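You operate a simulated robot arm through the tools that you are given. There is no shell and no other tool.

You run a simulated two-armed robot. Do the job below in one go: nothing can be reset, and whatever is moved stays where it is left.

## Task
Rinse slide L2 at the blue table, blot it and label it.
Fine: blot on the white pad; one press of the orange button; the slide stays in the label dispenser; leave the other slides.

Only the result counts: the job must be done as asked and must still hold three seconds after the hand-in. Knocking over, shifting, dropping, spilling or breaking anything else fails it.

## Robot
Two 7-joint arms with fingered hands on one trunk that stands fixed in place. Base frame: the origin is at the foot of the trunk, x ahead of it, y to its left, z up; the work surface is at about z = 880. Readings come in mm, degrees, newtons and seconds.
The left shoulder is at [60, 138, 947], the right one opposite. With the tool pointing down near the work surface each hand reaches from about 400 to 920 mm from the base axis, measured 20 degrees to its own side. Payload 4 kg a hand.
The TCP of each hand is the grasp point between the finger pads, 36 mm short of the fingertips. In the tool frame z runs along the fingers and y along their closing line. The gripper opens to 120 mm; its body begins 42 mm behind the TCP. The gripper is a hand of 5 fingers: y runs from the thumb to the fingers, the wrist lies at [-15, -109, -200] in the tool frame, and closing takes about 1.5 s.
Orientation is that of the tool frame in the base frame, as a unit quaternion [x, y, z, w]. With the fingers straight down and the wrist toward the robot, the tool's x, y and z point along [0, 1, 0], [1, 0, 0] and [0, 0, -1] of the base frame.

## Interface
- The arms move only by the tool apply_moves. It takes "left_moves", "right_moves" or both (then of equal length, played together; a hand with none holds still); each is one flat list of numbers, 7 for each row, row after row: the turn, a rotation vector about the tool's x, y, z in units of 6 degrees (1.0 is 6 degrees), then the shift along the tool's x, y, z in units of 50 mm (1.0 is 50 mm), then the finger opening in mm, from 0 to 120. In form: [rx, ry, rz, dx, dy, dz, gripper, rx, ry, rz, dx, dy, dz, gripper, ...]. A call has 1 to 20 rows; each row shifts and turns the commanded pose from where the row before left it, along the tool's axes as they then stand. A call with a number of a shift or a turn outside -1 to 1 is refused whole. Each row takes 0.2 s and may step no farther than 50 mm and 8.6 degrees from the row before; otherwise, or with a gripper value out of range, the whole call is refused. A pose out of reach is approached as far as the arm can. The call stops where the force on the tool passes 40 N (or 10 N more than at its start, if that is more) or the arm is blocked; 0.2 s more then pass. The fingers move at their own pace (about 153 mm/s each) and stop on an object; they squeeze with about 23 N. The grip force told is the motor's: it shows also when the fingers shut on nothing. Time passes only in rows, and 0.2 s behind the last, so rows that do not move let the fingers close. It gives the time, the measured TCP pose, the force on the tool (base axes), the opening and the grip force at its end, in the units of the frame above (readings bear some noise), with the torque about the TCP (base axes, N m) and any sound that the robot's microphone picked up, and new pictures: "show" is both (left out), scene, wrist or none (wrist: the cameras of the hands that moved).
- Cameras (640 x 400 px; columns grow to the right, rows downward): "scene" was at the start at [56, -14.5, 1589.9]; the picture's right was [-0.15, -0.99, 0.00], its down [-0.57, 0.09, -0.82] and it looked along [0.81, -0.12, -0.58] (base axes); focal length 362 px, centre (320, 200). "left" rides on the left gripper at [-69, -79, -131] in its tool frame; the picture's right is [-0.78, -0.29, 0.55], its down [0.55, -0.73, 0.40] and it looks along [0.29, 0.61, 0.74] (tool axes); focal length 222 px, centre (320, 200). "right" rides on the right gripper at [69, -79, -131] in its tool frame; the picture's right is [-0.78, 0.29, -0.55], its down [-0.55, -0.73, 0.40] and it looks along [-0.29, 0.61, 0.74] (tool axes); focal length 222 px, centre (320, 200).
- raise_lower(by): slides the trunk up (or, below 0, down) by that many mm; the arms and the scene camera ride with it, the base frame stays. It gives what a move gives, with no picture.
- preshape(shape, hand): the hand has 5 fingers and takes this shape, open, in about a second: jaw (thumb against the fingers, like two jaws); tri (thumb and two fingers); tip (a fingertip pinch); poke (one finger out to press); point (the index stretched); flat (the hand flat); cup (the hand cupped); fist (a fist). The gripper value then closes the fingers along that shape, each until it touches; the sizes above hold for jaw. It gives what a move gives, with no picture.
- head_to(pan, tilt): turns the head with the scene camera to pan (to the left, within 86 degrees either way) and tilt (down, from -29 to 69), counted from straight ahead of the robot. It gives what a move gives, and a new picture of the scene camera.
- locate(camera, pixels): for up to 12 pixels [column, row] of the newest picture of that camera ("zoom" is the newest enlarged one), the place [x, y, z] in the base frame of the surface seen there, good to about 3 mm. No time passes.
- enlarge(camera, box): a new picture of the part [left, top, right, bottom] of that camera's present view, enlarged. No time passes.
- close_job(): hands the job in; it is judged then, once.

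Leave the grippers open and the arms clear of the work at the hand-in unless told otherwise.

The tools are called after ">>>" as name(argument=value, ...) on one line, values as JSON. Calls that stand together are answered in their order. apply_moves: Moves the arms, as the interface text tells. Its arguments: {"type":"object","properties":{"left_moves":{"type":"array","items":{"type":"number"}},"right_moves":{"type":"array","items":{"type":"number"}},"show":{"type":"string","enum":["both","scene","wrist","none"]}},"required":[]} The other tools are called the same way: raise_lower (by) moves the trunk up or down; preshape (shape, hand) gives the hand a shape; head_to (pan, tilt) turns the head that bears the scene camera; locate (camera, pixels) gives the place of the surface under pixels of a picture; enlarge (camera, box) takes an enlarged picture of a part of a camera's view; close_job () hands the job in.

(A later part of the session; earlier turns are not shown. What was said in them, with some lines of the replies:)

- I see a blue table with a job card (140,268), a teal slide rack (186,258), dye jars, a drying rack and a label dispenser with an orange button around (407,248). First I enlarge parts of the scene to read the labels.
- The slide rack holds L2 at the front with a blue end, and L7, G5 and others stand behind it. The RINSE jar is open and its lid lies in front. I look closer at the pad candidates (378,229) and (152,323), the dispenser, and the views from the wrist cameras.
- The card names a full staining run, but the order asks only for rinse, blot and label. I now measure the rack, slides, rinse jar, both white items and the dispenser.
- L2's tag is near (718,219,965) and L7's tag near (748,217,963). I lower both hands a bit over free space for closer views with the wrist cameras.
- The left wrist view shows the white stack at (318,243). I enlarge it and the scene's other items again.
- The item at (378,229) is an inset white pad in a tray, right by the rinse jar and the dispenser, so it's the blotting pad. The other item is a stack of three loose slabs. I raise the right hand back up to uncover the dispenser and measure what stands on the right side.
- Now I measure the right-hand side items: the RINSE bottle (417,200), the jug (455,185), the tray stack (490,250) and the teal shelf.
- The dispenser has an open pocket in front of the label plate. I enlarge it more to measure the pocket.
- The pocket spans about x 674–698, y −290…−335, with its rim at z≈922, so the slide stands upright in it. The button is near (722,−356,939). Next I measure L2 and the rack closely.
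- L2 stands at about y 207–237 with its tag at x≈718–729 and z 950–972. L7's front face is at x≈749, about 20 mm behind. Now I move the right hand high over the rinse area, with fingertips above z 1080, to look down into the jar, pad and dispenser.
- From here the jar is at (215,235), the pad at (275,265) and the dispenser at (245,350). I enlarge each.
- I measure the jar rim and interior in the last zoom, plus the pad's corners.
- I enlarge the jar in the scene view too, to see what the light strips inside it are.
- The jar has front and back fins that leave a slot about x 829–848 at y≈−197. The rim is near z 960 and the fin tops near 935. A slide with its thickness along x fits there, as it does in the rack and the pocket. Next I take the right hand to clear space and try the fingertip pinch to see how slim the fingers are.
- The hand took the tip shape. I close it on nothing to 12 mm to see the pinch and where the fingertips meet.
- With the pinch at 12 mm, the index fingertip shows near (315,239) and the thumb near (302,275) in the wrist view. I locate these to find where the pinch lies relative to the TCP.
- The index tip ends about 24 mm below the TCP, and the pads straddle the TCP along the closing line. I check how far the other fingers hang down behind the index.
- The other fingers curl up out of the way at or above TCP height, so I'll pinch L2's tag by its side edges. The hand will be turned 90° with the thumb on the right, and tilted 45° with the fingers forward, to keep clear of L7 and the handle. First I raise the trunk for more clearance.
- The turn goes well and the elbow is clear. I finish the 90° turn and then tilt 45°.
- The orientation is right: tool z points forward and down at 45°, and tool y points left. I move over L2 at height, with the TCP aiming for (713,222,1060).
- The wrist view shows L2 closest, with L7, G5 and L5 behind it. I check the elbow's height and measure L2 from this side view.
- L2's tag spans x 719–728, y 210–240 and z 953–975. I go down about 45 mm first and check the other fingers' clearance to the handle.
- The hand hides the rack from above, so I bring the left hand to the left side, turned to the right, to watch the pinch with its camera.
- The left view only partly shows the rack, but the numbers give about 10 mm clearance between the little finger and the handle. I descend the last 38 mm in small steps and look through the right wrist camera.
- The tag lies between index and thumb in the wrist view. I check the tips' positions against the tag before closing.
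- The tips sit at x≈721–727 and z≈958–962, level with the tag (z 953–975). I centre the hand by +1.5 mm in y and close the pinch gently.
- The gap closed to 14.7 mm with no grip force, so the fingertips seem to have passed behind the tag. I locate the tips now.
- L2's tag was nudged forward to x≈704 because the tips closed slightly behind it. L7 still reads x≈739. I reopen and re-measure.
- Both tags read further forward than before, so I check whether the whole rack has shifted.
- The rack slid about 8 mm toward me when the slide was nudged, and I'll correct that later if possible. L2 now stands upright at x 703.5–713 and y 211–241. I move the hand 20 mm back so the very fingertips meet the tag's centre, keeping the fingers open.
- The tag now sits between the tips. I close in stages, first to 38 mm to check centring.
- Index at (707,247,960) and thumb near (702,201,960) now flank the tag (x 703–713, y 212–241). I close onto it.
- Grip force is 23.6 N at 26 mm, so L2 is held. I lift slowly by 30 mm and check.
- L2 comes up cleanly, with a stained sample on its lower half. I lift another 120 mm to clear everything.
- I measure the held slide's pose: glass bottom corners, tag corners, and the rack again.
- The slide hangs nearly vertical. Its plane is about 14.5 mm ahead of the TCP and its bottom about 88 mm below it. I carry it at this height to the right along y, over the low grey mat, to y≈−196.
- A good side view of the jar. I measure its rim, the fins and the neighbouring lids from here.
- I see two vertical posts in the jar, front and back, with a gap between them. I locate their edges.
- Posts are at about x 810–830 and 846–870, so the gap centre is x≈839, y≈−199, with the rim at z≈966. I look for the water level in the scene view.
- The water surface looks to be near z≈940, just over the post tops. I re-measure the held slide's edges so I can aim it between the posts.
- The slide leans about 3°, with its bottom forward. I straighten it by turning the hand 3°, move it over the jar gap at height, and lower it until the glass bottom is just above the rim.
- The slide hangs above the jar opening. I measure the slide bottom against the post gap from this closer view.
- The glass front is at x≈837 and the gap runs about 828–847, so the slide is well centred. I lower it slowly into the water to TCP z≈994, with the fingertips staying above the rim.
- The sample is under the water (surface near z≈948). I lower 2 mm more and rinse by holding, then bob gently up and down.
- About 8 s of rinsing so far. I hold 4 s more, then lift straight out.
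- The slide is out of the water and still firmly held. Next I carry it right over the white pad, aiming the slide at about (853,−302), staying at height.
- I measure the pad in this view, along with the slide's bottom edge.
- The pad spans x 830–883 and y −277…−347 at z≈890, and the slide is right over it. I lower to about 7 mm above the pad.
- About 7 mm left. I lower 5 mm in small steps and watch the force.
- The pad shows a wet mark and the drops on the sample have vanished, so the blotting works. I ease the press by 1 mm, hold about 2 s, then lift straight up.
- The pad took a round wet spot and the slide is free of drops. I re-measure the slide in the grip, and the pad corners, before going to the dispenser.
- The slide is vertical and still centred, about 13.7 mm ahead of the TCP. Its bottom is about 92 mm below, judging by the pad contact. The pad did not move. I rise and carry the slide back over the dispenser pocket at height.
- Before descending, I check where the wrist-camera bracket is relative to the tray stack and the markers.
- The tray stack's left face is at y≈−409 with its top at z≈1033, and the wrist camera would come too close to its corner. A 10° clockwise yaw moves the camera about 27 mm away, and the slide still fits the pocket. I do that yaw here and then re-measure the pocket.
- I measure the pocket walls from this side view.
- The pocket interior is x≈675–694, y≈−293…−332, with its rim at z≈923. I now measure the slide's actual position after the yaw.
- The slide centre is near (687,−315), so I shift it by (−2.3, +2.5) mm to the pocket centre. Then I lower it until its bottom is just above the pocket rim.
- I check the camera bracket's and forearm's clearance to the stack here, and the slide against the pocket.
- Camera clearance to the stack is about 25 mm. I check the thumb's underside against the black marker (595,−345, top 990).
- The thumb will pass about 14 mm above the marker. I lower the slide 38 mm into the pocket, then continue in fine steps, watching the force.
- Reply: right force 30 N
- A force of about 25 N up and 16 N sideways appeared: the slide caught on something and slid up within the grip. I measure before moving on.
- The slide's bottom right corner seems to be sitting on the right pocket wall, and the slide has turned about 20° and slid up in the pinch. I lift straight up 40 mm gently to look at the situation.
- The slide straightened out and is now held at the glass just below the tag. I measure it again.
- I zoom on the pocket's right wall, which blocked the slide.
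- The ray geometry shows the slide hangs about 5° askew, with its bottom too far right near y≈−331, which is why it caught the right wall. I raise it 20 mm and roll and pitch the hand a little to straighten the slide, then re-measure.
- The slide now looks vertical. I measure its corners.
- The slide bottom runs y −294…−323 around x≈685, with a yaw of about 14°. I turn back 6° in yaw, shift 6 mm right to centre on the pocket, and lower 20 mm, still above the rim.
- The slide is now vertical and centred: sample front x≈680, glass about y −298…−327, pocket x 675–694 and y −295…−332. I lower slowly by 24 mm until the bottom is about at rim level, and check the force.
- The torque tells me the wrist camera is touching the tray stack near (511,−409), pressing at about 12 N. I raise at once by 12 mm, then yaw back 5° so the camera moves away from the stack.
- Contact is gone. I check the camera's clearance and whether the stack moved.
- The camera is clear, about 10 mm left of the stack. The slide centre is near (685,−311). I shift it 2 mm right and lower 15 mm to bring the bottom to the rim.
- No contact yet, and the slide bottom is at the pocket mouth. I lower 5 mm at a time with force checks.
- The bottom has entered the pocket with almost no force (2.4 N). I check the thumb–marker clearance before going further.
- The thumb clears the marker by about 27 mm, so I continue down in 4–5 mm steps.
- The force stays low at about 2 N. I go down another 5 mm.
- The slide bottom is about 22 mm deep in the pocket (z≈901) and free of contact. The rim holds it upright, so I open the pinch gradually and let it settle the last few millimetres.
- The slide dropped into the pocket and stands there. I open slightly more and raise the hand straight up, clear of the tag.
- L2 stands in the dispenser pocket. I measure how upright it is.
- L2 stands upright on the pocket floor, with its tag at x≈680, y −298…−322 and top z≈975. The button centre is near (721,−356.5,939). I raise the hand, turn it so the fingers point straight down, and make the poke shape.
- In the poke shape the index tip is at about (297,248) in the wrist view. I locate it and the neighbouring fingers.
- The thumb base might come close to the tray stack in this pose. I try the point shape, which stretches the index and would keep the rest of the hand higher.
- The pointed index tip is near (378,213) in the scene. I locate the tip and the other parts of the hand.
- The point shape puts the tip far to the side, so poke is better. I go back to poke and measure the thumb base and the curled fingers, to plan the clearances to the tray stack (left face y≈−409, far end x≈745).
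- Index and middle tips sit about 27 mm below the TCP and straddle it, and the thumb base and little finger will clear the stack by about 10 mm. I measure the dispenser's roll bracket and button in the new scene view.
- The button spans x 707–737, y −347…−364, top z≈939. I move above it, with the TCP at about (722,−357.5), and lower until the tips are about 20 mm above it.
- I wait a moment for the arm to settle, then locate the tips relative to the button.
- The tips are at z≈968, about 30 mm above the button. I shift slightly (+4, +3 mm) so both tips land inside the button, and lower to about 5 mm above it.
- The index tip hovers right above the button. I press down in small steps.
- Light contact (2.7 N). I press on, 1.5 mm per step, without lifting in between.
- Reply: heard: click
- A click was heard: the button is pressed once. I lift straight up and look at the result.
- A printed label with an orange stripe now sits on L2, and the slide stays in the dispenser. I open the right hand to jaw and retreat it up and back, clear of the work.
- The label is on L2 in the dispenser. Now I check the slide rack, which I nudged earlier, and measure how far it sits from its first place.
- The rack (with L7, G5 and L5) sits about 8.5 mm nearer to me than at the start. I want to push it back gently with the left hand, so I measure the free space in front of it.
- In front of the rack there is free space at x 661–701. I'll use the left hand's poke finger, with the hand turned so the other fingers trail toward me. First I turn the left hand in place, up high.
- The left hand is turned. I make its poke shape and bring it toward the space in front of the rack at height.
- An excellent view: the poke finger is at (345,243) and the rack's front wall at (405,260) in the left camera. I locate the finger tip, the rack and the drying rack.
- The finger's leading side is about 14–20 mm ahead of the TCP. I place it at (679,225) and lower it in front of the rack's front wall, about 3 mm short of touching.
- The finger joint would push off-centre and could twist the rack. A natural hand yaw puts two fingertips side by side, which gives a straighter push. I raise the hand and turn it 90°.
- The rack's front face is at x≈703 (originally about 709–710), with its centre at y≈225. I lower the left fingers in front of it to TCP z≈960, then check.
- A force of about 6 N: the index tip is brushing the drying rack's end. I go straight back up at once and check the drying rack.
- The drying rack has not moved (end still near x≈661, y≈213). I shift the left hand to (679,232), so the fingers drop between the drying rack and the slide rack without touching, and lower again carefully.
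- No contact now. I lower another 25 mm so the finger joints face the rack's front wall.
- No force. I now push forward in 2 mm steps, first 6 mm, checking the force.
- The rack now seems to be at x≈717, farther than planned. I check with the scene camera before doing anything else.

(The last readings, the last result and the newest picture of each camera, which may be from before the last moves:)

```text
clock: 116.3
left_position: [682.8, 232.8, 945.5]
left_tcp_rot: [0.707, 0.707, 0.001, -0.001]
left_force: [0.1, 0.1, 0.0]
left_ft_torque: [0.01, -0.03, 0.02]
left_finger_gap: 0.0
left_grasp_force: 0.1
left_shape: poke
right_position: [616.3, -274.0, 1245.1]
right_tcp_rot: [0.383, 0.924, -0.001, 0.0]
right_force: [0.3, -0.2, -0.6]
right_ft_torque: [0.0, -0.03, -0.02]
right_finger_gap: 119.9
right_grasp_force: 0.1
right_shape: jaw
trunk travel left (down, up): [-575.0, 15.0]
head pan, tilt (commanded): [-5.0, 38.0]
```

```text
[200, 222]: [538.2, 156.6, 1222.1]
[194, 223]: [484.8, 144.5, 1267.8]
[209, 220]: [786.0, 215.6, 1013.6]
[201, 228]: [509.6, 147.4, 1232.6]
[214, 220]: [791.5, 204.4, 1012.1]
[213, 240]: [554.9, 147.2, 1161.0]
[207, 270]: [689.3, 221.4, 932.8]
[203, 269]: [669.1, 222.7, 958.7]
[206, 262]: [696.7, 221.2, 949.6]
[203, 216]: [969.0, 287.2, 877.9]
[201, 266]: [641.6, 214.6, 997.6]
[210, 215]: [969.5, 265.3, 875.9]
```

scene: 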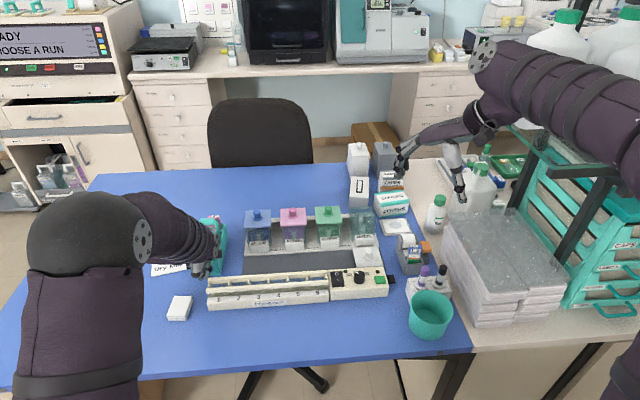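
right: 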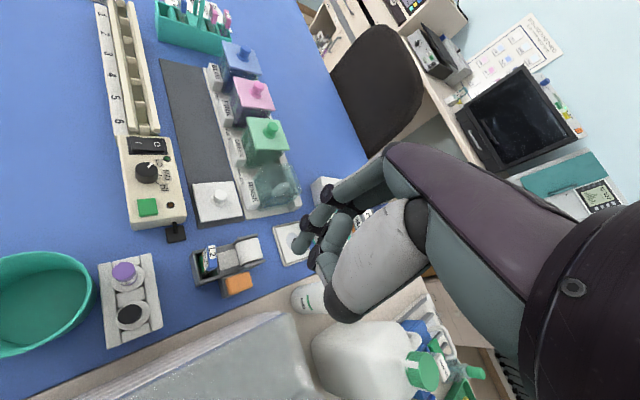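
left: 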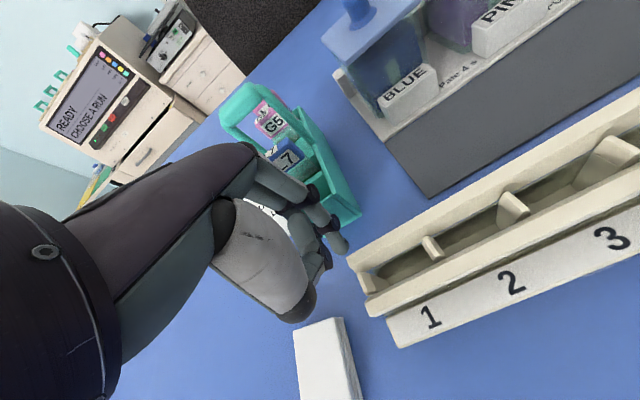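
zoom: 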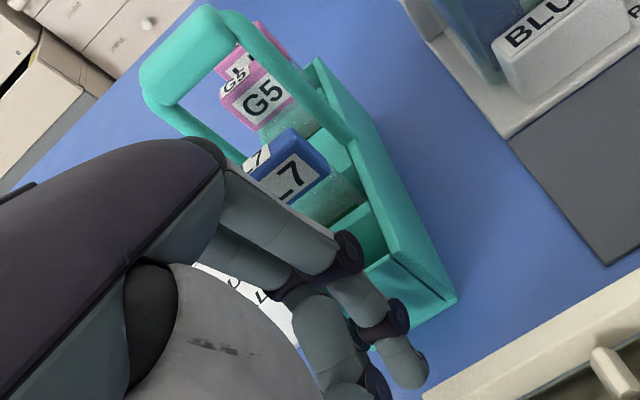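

The rack is now about 8 mm too far: L7 is at x≈757 (was ≈749), the handle at ≈787 (was ≈779). The clean way to fix this is to pinch its handle and slide it back. I back off 4 mm, raise the left hand, and switch to the tip pinch.

>>> apply_moves(left_moves=[0, 0, 0, 0, -0.08, 0, 0, 0, 0, 0, 0, 0, -0.3, 0, 0, 0, 0, 0, 0, -0.6, 0, 0, 0, 0, 0, 0, -0.8, 0, 0, 0, 0, 0, 0, -0.8, 0, 0, 0, 0, 0, 0, -0.8, 0], show="none")

>>> preshape(hand="left", shape="tip")

>>> apply_moves(left_moves=[0, 0, 0, 0, 0, 0, 60, 0, 0, 0, 0, 0, 0, 60, 0, 0, 0, 0, 0, 0, 60, 0, 0, 0, 0, 0, 0, 60], show="both")

>>> enlarge(camera="left", box=[230, 100, 450, 320])

>>> enlarge(camera="scene", box=[140, 180, 280, 310])

```text
clock: 117.7
left_position: [677.8, 233.8, 1109.5]
left_tcp_rot: [0.707, 0.707, 0.0, -0.001]
left_force: [0.4, 0.1, 0.3]
left_ft_torque: [-0.01, 0.02, 0.01]
left_finger_gap: 0.0
left_grasp_force: 0.0
left_shape: poke
right_position: [614.0, -274.2, 1244.1]
right_tcp_rot: [0.382, 0.924, -0.001, 0.0]
right_force: [-0.1, -0.7, 0.7]
right_ft_torque: [-0.01, 0.01, 0.01]
right_finger_gap: 120.1
right_grasp_force: 0.1
right_shape: jaw
trunk travel left (down, up): [-575.0, 15.0]
head pan, tilt (commanded): [-5.0, 38.0]
```

```text
clock: 118.6
left_position: [679.4, 233.5, 1108.3]
left_tcp_rot: [0.706, 0.708, 0.0, 0.0]
left_force: [-0.2, -0.3, -0.2]
left_ft_torque: [-0.01, -0.01, 0.01]
left_finger_gap: 119.8
left_grasp_force: 0.1
left_shape: tip
right_position: [616.5, -273.7, 1243.2]
right_tcp_rot: [0.382, 0.924, -0.001, -0.001]
right_force: [-0.1, -0.5, 0.0]
right_ft_torque: [-0.01, -0.03, -0.01]
right_finger_gap: 120.1
right_grasp_force: 0.0
right_shape: jaw
trunk travel left (down, up): [-575.0, 15.0]
head pan, tilt (commanded): [-5.0, 38.0]
```

```text
clock: 119.6
left_position: [679.0, 232.6, 1108.7]
left_tcp_rot: [0.707, 0.707, 0.001, 0.0]
left_force: [0.4, -0.3, 0.7]
left_ft_torque: [0.0, -0.04, 0.03]
left_finger_gap: 60.6
left_grasp_force: 0.1
left_shape: tip
right_position: [615.7, -274.0, 1244.2]
right_tcp_rot: [0.381, 0.925, 0.0, -0.001]
right_force: [0.5, -0.2, 0.6]
right_ft_torque: [0.05, -0.01, -0.02]
right_finger_gap: 119.9
right_grasp_force: 0.0
right_shape: jaw
trunk travel left (down, up): [-575.0, 15.0]
head pan, tilt (commanded): [-5.0, 38.0]
```

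scene: 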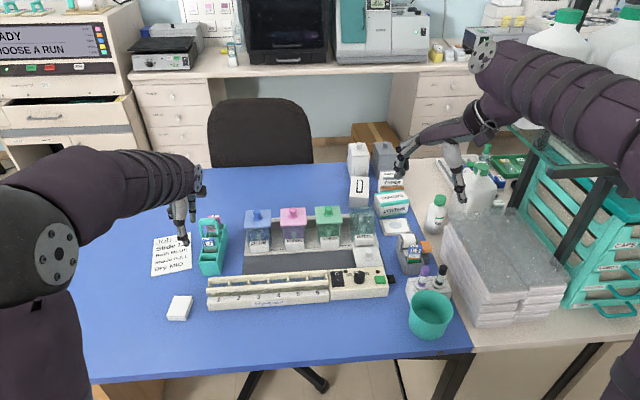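
left: 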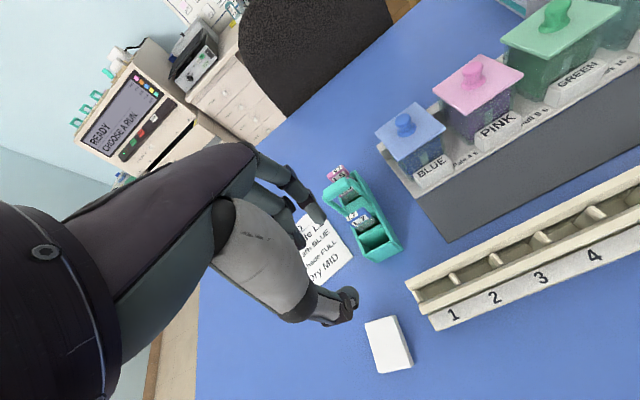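

```text
1.82 times, centred on (340, 210) of left
```

zoom: 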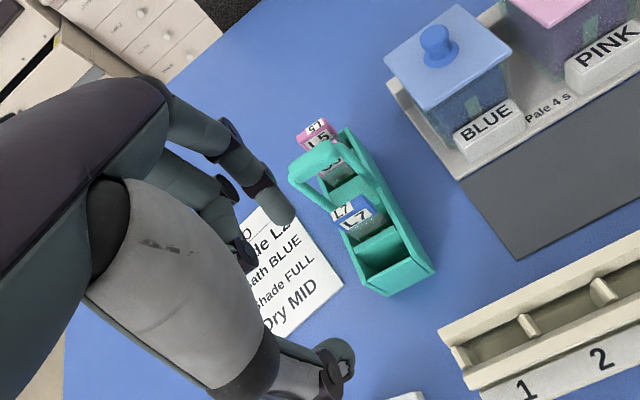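

```text
3.08 times, centred on (210, 245) of scene
```

zoom: 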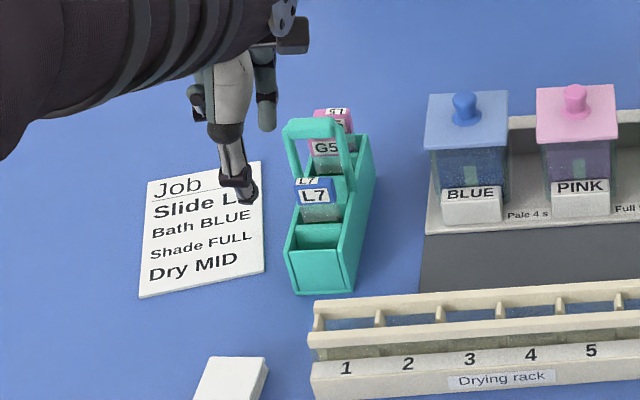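

Now the scene camera sees the rack freely. I measure it.

>>> locate(camera="zoom", pixels=[[290, 248], [345, 245], [318, 270], [300, 285], [345, 280], [290, 132], [312, 128], [335, 130], [302, 200], [328, 198], [314, 195], [325, 150]])

>>> enlarge(camera="scene", box=[195, 205, 240, 285])

```text
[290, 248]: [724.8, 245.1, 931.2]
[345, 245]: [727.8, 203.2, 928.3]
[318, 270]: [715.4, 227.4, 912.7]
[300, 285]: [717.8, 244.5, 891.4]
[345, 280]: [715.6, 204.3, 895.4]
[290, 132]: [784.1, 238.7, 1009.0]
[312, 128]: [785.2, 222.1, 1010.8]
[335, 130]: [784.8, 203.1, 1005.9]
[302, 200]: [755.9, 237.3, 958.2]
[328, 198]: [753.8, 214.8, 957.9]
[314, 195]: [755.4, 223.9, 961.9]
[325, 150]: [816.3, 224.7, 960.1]
```

```text
5.00 times, centred on (218, 245) of scene
```

zoom: 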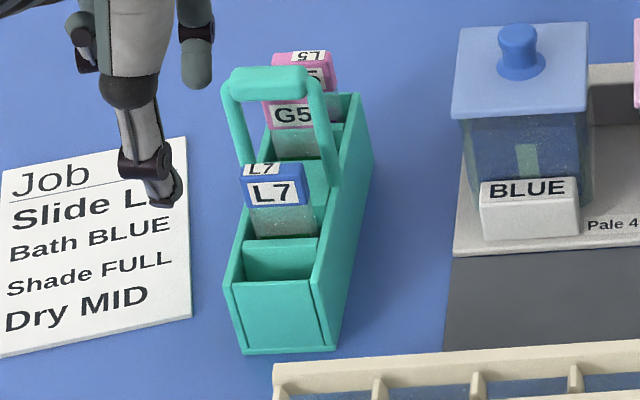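

The rack sits about +6 mm in x from its original place (front 716 vs 709.6, L7 755 vs 750, handle 784.7 vs 778.9). I bring the left pinch, open at 60 mm, above the handle at height and look at the handle's width.

>>> apply_moves(left_moves=[0, 0, 0, -0.057, 0.74, 0, 60, 0, 0, 0, -0.057, 0.74, 0, 60, 0, 0, 0, -0.057, 0.74, 0, 60, 0, 0, 0, 0, 0, 0, 60, 0, 0, 0, 0, 0, 0, 60], show="both")

>>> enlarge(camera="left", box=[250, 150, 450, 350])

```text
clock: 120.8
left_position: [791.9, 224.3, 1109.9]
left_tcp_rot: [0.706, 0.708, 0.0, 0.0]
left_force: [0.1, -1.0, -0.4]
left_ft_torque: [-0.03, 0.02, -0.02]
left_finger_gap: 60.2
left_grasp_force: 0.0
left_shape: tip
right_position: [616.9, -274.3, 1243.0]
right_tcp_rot: [0.382, 0.924, -0.001, -0.001]
right_force: [0.6, 0.1, 0.3]
right_ft_torque: [0.01, 0.03, 0.02]
right_finger_gap: 120.1
right_grasp_force: 0.1
right_shape: jaw
trunk travel left (down, up): [-575.0, 15.0]
head pan, tilt (commanded): [-5.0, 38.0]
```

scene: 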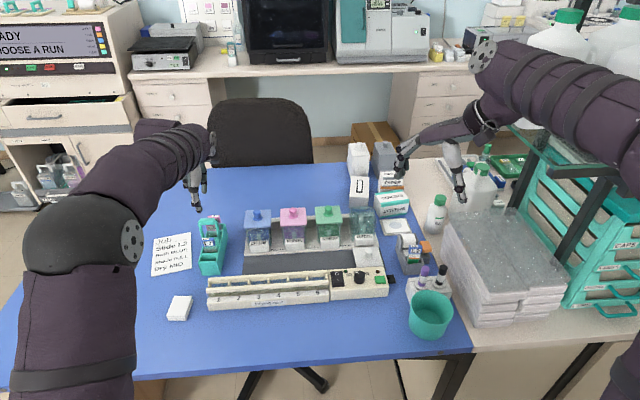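
left: 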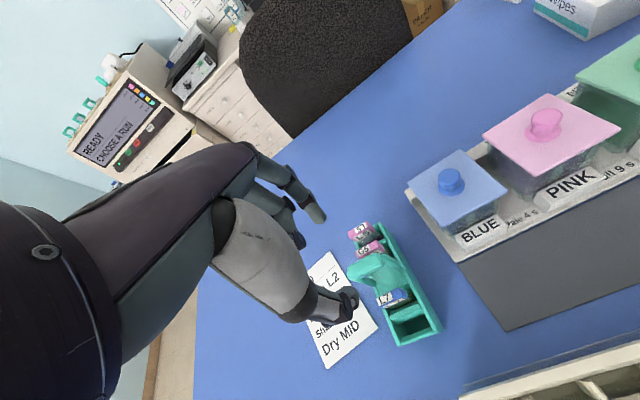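

```text
2.00 times, centred on (350, 250) of left
```

zoom: 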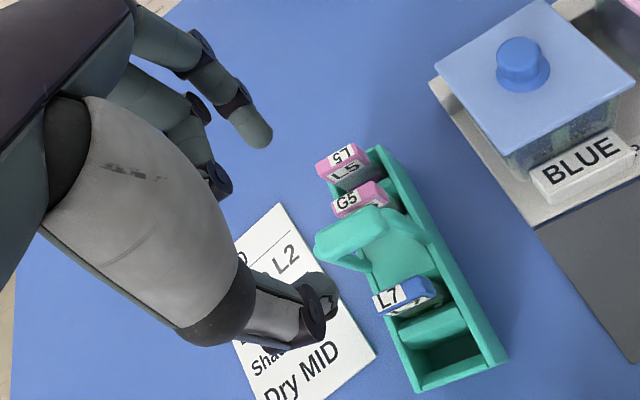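

>>> enlarge(camera="left", box=[330, 215, 430, 315])

>>> locate(camera="left", pixels=[[320, 219], [317, 212], [322, 222], [350, 297], [345, 305], [355, 292], [340, 310], [305, 240], [300, 245], [293, 170], [325, 310], [310, 225]])

```text
4.00 times, centred on (380, 265) of left
```

zoom: 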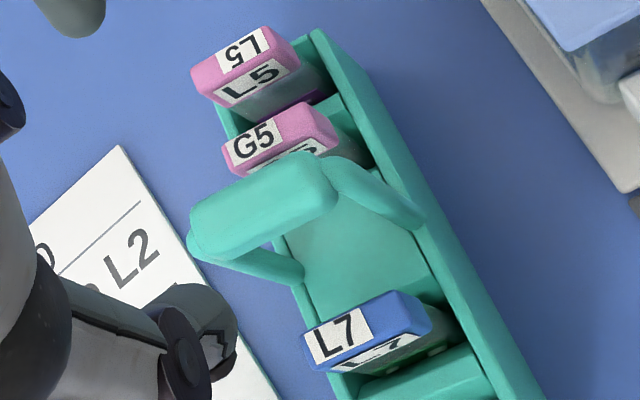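

```text
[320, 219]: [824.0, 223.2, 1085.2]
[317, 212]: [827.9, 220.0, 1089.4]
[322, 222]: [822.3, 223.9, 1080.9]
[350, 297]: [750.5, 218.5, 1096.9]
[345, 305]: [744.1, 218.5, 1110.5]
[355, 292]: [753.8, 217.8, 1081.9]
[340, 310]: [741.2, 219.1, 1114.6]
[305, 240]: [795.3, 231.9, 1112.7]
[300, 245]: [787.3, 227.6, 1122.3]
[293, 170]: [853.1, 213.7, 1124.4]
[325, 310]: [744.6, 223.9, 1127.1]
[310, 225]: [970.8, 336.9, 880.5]
```

>>> locate(camera="zoom", pixels=[[225, 192], [285, 165], [260, 205], [245, 240], [310, 215], [205, 245], [320, 180], [250, 175], [275, 228], [195, 225], [335, 200], [280, 195]])

```text
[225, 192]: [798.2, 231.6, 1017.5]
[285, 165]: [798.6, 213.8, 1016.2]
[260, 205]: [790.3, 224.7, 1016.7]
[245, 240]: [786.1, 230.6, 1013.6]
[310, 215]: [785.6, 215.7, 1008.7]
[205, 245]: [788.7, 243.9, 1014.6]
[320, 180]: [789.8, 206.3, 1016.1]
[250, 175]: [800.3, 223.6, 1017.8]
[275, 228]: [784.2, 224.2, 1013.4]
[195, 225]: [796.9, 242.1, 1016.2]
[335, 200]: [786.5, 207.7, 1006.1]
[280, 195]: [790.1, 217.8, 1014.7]
```

The handle bar spans x 784–800, centred right under the pinch (x≈792, y≈225, top z 1017). I lower so the fingertips straddle the bar and check.

>>> apply_moves(left_moves=[0, 0, 0, 0, 0, 0.55, 60, 0, 0, 0, 0, 0, 0.55, 60, 0, 0, 0, 0, 0, 0.53, 60, 0, 0, 0, 0, 0, 0, 60, 0, 0, 0, 0, 0, 0, 60], show="wrist")

>>> enlarge(camera="left", box=[270, 170, 420, 320])

```text
clock: 122.0
left_position: [790.5, 224.0, 1027.8]
left_tcp_rot: [0.707, 0.707, 0.0, 0.0]
left_force: [-1.5, -0.3, -0.2]
left_ft_torque: [0.0, -0.01, 0.0]
left_finger_gap: 60.0
left_grasp_force: 0.2
left_shape: tip
right_position: [615.6, -274.6, 1243.9]
right_tcp_rot: [0.382, 0.924, -0.001, -0.001]
right_force: [0.6, -0.5, 0.4]
right_ft_torque: [-0.01, -0.02, -0.03]
right_finger_gap: 119.9
right_grasp_force: 0.0
right_shape: jaw
trunk travel left (down, up): [-575.0, 15.0]
head pan, tilt (commanded): [-5.0, 38.0]
```

left: 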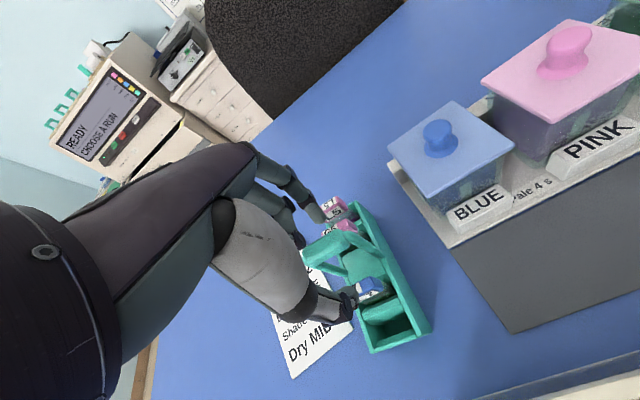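

```text
2.67 times, centred on (345, 245) of left
```

zoom: 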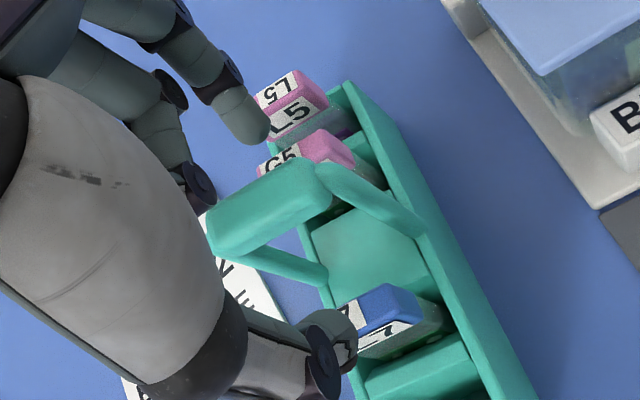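

Index and thumb straddle the bar. I close gently in steps.

>>> apply_moves(left_moves=[0, 0, 0, 0, 0, 0, 48, 0, 0, 0, 0, 0, 0, 38, 0, 0, 0, 0, 0, 0, 30, 0, 0, 0, 0, 0, 0, 24, 0, 0, 0, 0, 0, 0, 20, 0, 0, 0, 0, 0, 0, 17, 0, 0, 0, 0, 0, 0, 14, 0, 0, 0, 0, 0, 0, 11, 0, 0, 0, 0, 0, 0, 8, 0, 0, 0, 0, 0, 0, 8], show="wrist")

>>> enlarge(camera="left", box=[270, 170, 420, 320])

```text
clock: 124.2
left_position: [790.3, 223.8, 1026.9]
left_tcp_rot: [0.707, 0.708, 0.0, -0.001]
left_force: [-0.7, 0.3, -2.1]
left_ft_torque: [-0.03, 0.05, 0.0]
left_finger_gap: 10.8
left_grasp_force: 22.8
left_shape: tip
right_position: [616.4, -274.6, 1243.1]
right_tcp_rot: [0.382, 0.924, -0.001, -0.001]
right_force: [-0.1, -0.1, 0.2]
right_ft_torque: [-0.01, -0.02, -0.04]
right_finger_gap: 119.9
right_grasp_force: 0.0
right_shape: jaw
trunk travel left (down, up): [-575.0, 15.0]
head pan, tilt (commanded): [-5.0, 38.0]
```

left: 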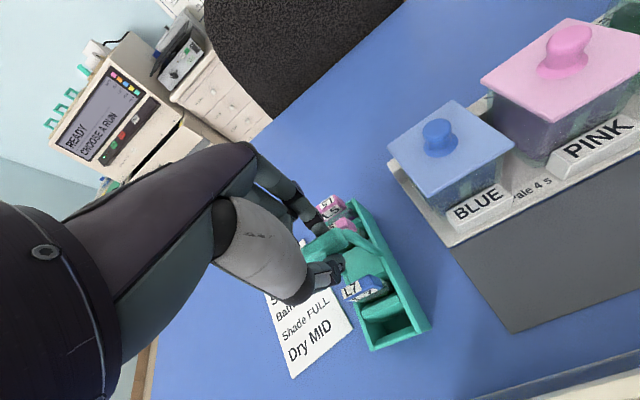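

```text
2.67 times, centred on (345, 245) of left
```

zoom: 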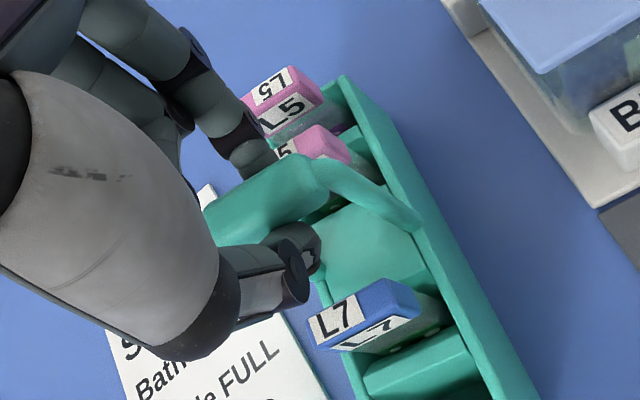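

The handle is gripped (22.8 N). I measure the rack once more from the scene camera before sliding it.

>>> head_to(pan=-5, tilt=38)

>>> enlarge(camera="scene", box=[185, 205, 245, 285])

```text
clock: 124.8
left_position: [790.7, 225.6, 1027.2]
left_tcp_rot: [0.707, 0.708, 0.0, -0.001]
left_force: [0.7, 0.3, -1.8]
left_ft_torque: [-0.04, 0.04, -0.02]
left_finger_gap: 10.5
left_grasp_force: 23.0
left_shape: tip
right_position: [616.1, -273.5, 1243.6]
right_tcp_rot: [0.382, 0.924, -0.001, -0.001]
right_force: [0.8, -0.8, 0.5]
right_ft_torque: [0.0, 0.02, -0.02]
right_finger_gap: 119.7
right_grasp_force: 0.1
right_shape: jaw
trunk travel left (down, up): [-575.0, 15.0]
head pan, tilt (commanded): [-5.0, 38.0]
```

scene: 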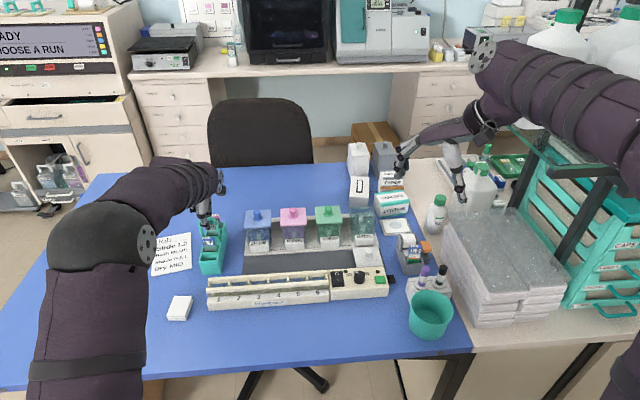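

```text
5.00 times, centred on (215, 245) of scene
```

zoom: 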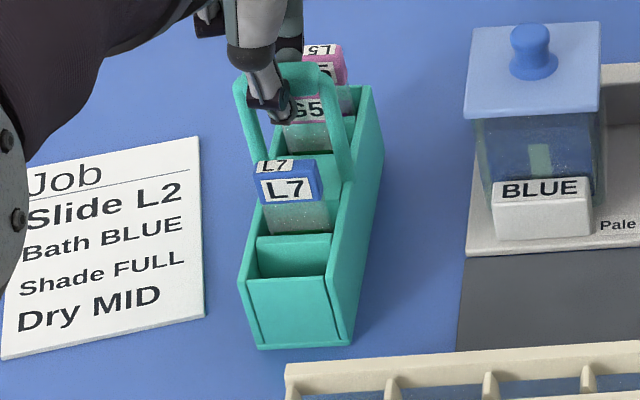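

>>> locate(camera="zoom", pixels=[[250, 285], [328, 280], [290, 310], [262, 340], [335, 335], [310, 75], [245, 85], [262, 195], [315, 195], [288, 188], [310, 110], [345, 95]])

```text
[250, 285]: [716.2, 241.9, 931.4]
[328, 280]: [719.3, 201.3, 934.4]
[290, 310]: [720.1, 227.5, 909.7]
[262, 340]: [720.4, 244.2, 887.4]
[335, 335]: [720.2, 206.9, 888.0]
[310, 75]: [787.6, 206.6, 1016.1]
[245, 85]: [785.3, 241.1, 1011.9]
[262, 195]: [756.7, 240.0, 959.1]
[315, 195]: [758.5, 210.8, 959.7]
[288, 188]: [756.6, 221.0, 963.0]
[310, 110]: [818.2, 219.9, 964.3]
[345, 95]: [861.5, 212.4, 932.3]
```

The rack is about 8.5 mm beyond its original place in x (L7 757.3 vs 749.8, handle 786.5 vs 778.9, G5 818 vs 810). I take up 1 mm of weight, slide it back 8.5 mm, and set it down.

>>> apply_moves(left_moves=[0, 0, 0, 0, 0, -0.02, 8, 0, 0, 0, 0, -0.034, 0, 8, 0, 0, 0, 0, -0.034, 0, 8, 0, 0, 0, 0, -0.034, 0, 8, 0, 0, 0, 0, -0.034, 0, 8, 0, 0, 0, 0, -0.034, 0, 8, 0, 0, 0, 0, 0, 0.02, 8, 0, 0, 0, 0, 0, 0, 8, 0, 0, 0, 0, 0, 0, 8], show="both")

>>> enlarge(camera="scene", box=[185, 205, 245, 285])

```text
clock: 126.8
left_position: [782.6, 224.2, 1026.8]
left_tcp_rot: [0.707, 0.707, 0.0, 0.0]
left_force: [0.2, 0.5, -2.5]
left_ft_torque: [-0.01, 0.04, -0.01]
left_finger_gap: 10.8
left_grasp_force: 23.0
left_shape: tip
right_position: [616.9, -272.7, 1244.4]
right_tcp_rot: [0.381, 0.924, -0.001, -0.001]
right_force: [-0.3, 0.5, 0.2]
right_ft_torque: [-0.02, 0.02, -0.01]
right_finger_gap: 120.0
right_grasp_force: 0.2
right_shape: jaw
trunk travel left (down, up): [-575.0, 15.0]
head pan, tilt (commanded): [-5.0, 38.0]
```

scene: 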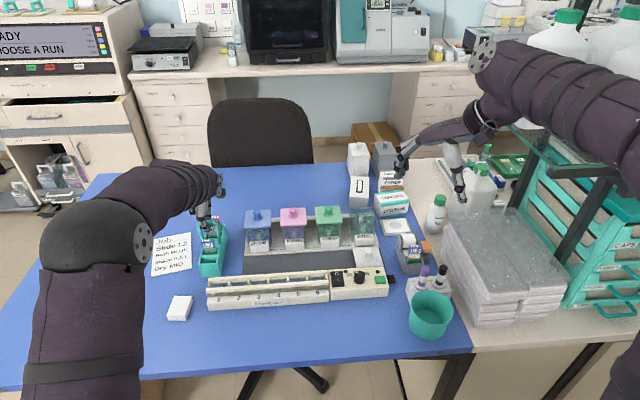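
left: 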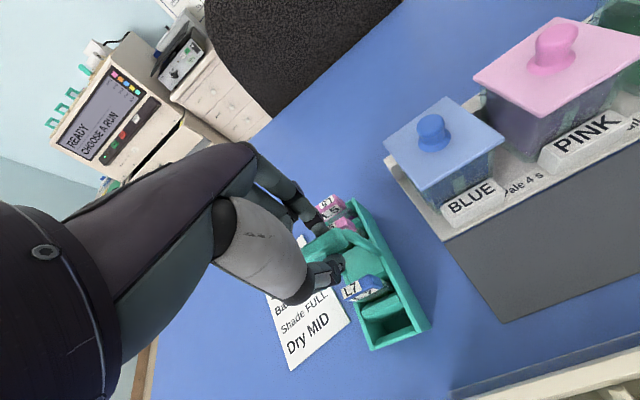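

```text
5.00 times, centred on (215, 245) of scene
```

zoom: 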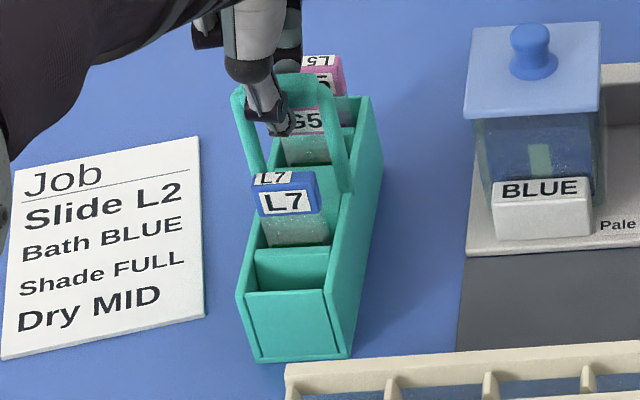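

>>> locate(camera="zoom", pixels=[[248, 298], [326, 293], [290, 325], [260, 350], [335, 348], [310, 85], [243, 97], [262, 207], [313, 207], [286, 200], [308, 120], [345, 105]])

>>> locate(camera="zoom", pixels=[[265, 215], [308, 212], [285, 210], [300, 125], [320, 118], [245, 320], [330, 320], [275, 305], [310, 303], [235, 95], [322, 80], [360, 105]])

```text
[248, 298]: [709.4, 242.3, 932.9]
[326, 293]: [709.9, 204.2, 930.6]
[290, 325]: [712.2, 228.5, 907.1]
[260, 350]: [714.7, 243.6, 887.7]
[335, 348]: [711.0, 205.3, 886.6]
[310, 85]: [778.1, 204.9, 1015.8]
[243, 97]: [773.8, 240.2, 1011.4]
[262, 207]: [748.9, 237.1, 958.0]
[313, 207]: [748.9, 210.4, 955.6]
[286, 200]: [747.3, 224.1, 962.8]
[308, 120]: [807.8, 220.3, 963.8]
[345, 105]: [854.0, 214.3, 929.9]
```

```text
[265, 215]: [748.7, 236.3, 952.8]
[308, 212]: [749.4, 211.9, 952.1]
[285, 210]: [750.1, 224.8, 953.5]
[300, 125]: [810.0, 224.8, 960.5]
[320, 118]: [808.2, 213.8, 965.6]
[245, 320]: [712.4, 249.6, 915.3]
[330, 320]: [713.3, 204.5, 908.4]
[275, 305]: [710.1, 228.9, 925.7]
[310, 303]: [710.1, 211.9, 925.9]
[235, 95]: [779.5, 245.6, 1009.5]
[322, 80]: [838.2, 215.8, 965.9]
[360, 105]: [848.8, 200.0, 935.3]
```

The rack is back in place: front 709.7 (was 708–709.4), L7 749 (was 750), handle 778–779 (was 778), y 204–242 (same). I release gently and raise straight up.

>>> apply_moves(left_moves=[0, 0, 0, 0, 0, 0, 14, 0, 0, 0, 0, 0, 0, 20, 0, 0, 0, 0, 0, 0, 30, 0, 0, 0, 0, 0, 0, 42, 0, 0, 0, 0, 0, 0, 54, 0, 0, 0, 0, 0, 0, 60, 0, 0, 0, 0, 0, 0, 60, 0, 0, 0, 0, 0, -0.3, 60, 0, 0, 0, 0, 0, -0.6, 60, 0, 0, 0, 0, 0, -0.8, 60, 0, 0, 0, 0, 0, -0.8, 60, 0, 0, 0, 0, 0, -0.8, 60], show="both")

>>> enlarge(camera="scene", box=[185, 205, 245, 285])

```text
clock: 129.4
left_position: [780.2, 226.0, 1192.1]
left_tcp_rot: [0.707, 0.707, 0.001, 0.0]
left_force: [-0.1, -0.4, 0.0]
left_ft_torque: [0.02, -0.01, 0.0]
left_finger_gap: 59.6
left_grasp_force: 0.1
left_shape: tip
right_position: [614.4, -274.2, 1243.8]
right_tcp_rot: [0.382, 0.924, 0.0, -0.001]
right_force: [0.5, 0.7, 0.1]
right_ft_torque: [-0.02, 0.01, 0.0]
right_finger_gap: 120.0
right_grasp_force: 0.0
right_shape: jaw
trunk travel left (down, up): [-575.0, 15.0]
head pan, tilt (commanded): [-5.0, 38.0]
```

scene: 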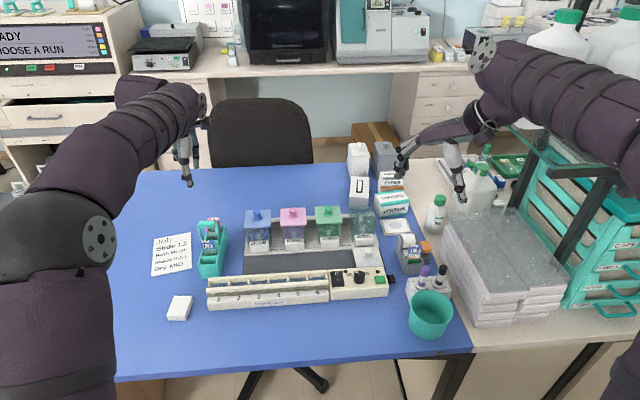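
left: 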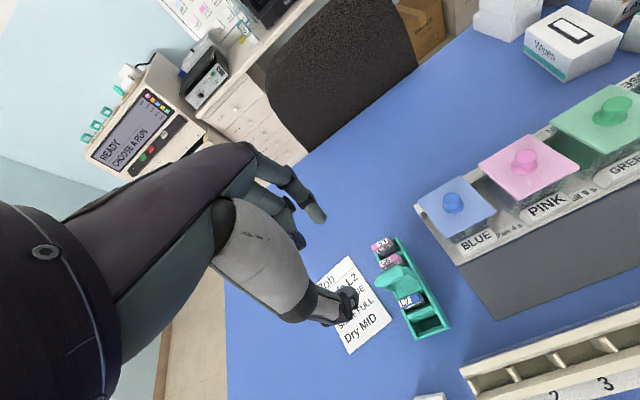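

```text
5.00 times, centred on (215, 245) of scene
```

zoom: 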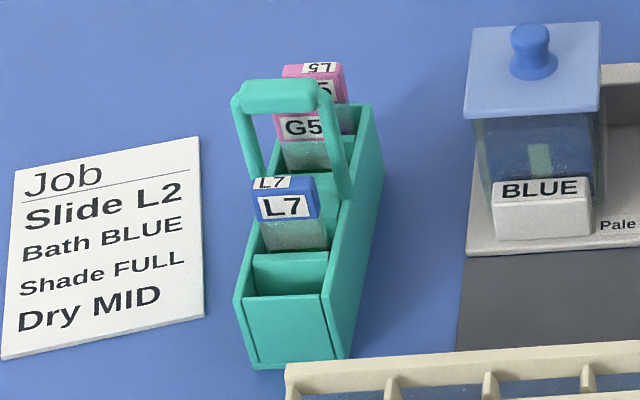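

>>> locate(camera="zoom", pixels=[[245, 303], [322, 298], [285, 330], [262, 355], [335, 350], [250, 95], [300, 92], [262, 212], [310, 210], [285, 207], [300, 128], [360, 112]])

>>> enlarge(camera="scene", box=[360, 200, 480, 330])

```text
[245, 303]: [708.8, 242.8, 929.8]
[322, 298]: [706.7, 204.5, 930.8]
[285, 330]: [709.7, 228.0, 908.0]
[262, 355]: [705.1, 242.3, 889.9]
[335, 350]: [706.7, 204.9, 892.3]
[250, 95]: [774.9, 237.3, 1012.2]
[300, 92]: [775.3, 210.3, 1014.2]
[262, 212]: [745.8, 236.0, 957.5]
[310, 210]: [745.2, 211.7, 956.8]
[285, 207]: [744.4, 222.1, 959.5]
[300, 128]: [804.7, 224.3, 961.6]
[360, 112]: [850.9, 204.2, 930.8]
```

```text
3.08 times, centred on (420, 265) of scene
```

zoom: 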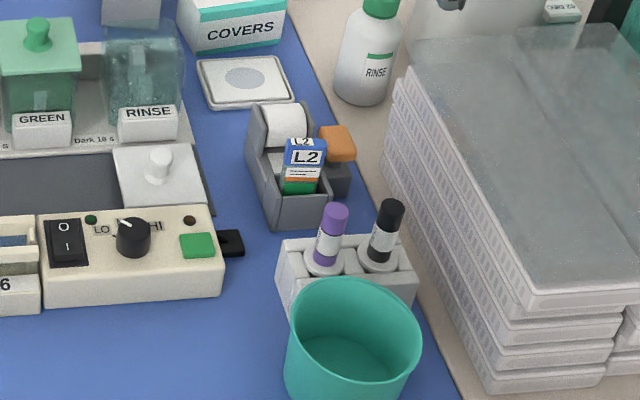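

The rack is within about 3 mm of its original place and I leave it there. L2 stands labelled in the dispenser, the pad shows the blot, and everything else looks undisturbed. I open the left hand and retreat it.

>>> preshape(hand="left", shape="jaw")

>>> apply_moves(left_moves=[0, 0, 0, 0, 0, -0.8, 120, 0, 0, 0, 0, -0.7, -0.2, 120, 0, 0, 0, 0, -0.7, -0.2, 120, 0, 0, 0, 0, -0.7, 0, 120, 0, 0, 0, 0, -0.7, 0, 120, 0, 0, 0, 0, -0.7, 0, 120, 0, 0, 0, 0, -0.7, 0, 120, 0, 0, 0, 0, -0.5, 0, 120, 0, 0, 0, 0, 0, 0, 120, 0, 0, 0, 0, 0, 0, 120], show="both")

>>> enlarge(camera="scene", box=[370, 215, 440, 290])

>>> enlarge(camera="scene", box=[140, 180, 400, 330])

```text
clock: 130.3
left_position: [781.1, 226.1, 1192.7]
left_tcp_rot: [0.707, 0.707, 0.0, 0.0]
left_force: [0.3, 0.1, 0.0]
left_ft_torque: [-0.01, -0.01, 0.0]
left_finger_gap: 120.0
left_grasp_force: 0.1
left_shape: jaw
right_position: [615.0, -273.2, 1245.0]
right_tcp_rot: [0.382, 0.924, 0.0, -0.001]
right_force: [-0.7, 0.5, -0.2]
right_ft_torque: [0.0, 0.03, 0.01]
right_finger_gap: 119.8
right_grasp_force: 0.1
right_shape: jaw
trunk travel left (down, up): [-575.0, 15.0]
head pan, tilt (commanded): [-5.0, 38.0]
```

```text
clock: 132.5
left_position: [546.9, 225.4, 1252.2]
left_tcp_rot: [0.707, 0.707, 0.0, 0.0]
left_force: [0.0, 0.2, -0.5]
left_ft_torque: [-0.01, 0.0, -0.02]
left_finger_gap: 120.1
left_grasp_force: 0.1
left_shape: jaw
right_position: [615.6, -274.3, 1244.4]
right_tcp_rot: [0.382, 0.924, -0.002, 0.0]
right_force: [1.0, 0.3, -0.2]
right_ft_torque: [0.0, 0.0, 0.01]
right_finger_gap: 119.8
right_grasp_force: 0.0
right_shape: jaw
trunk travel left (down, up): [-575.0, 15.0]
head pan, tilt (commanded): [-5.0, 38.0]
```

scene: 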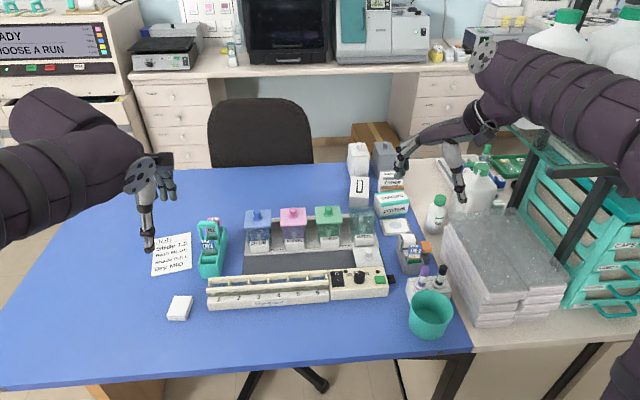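
left: 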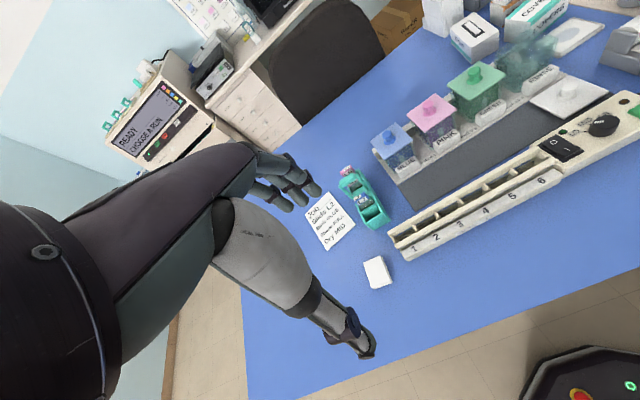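

```text
5.33 times, centred on (405, 252) of scene
```

zoom: 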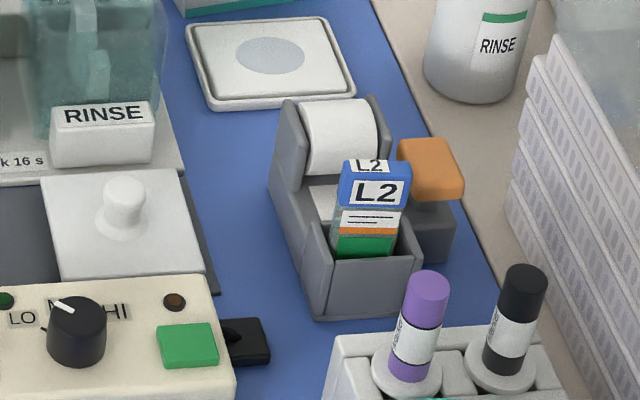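

```text
2.46 times, centred on (270, 255) of scene
```

zoom: 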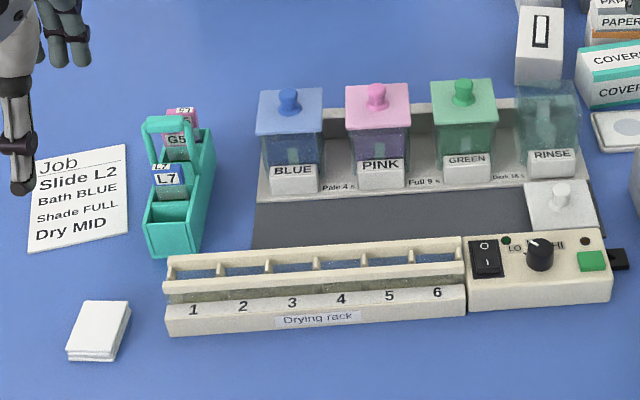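

Slide L2 is rinsed, blotted on the white pad and labelled after one press of the button, and it stands in the dispenser. The other slides are in their rack, both grippers are open and the arms are clear. I hand the job in.

>>> close_job()

```text
The job is handed in.
```

Slide L2 is rinsed, blotted and labelled, and it stands upright in the label dispenser with its new label on. The job is handed in, but I got no verdict back.

- **Rinse:** L2 was held in the RINSE jar for about 12 seconds, with the sample under the water.
- **Blot:** I touched its lower edge to the white pad by the COVERS box. The pad took a wet spot and the drops on the sample went. I did not lay the slide flat on the pad.
- **Label:** one press of the orange button, with one click heard.

Some things other than L2 were touched or moved along the way:

- **Slide rack:** it slid about 8 mm toward the robot when I first gripped L2, and my push to correct that went too far. I then pinched the handle and slid it back. It now stands about 3 mm from its first place, with L7, G5 and L5 still in it.
- **Dispenser:** on the first try L2 caught on the pocket wall with about 25 N of force. The dispenser is within about 2 mm of where it was.
- **Tray stack:** the wrist camera pressed on it with about 12 N; I measured no movement.
- **Drying rack:** the left finger brushed its end with about 6 N; I measured no movement.

Both grippers are open and the arms are clear of the work. The trunk is still 50 mm higher than at the start.
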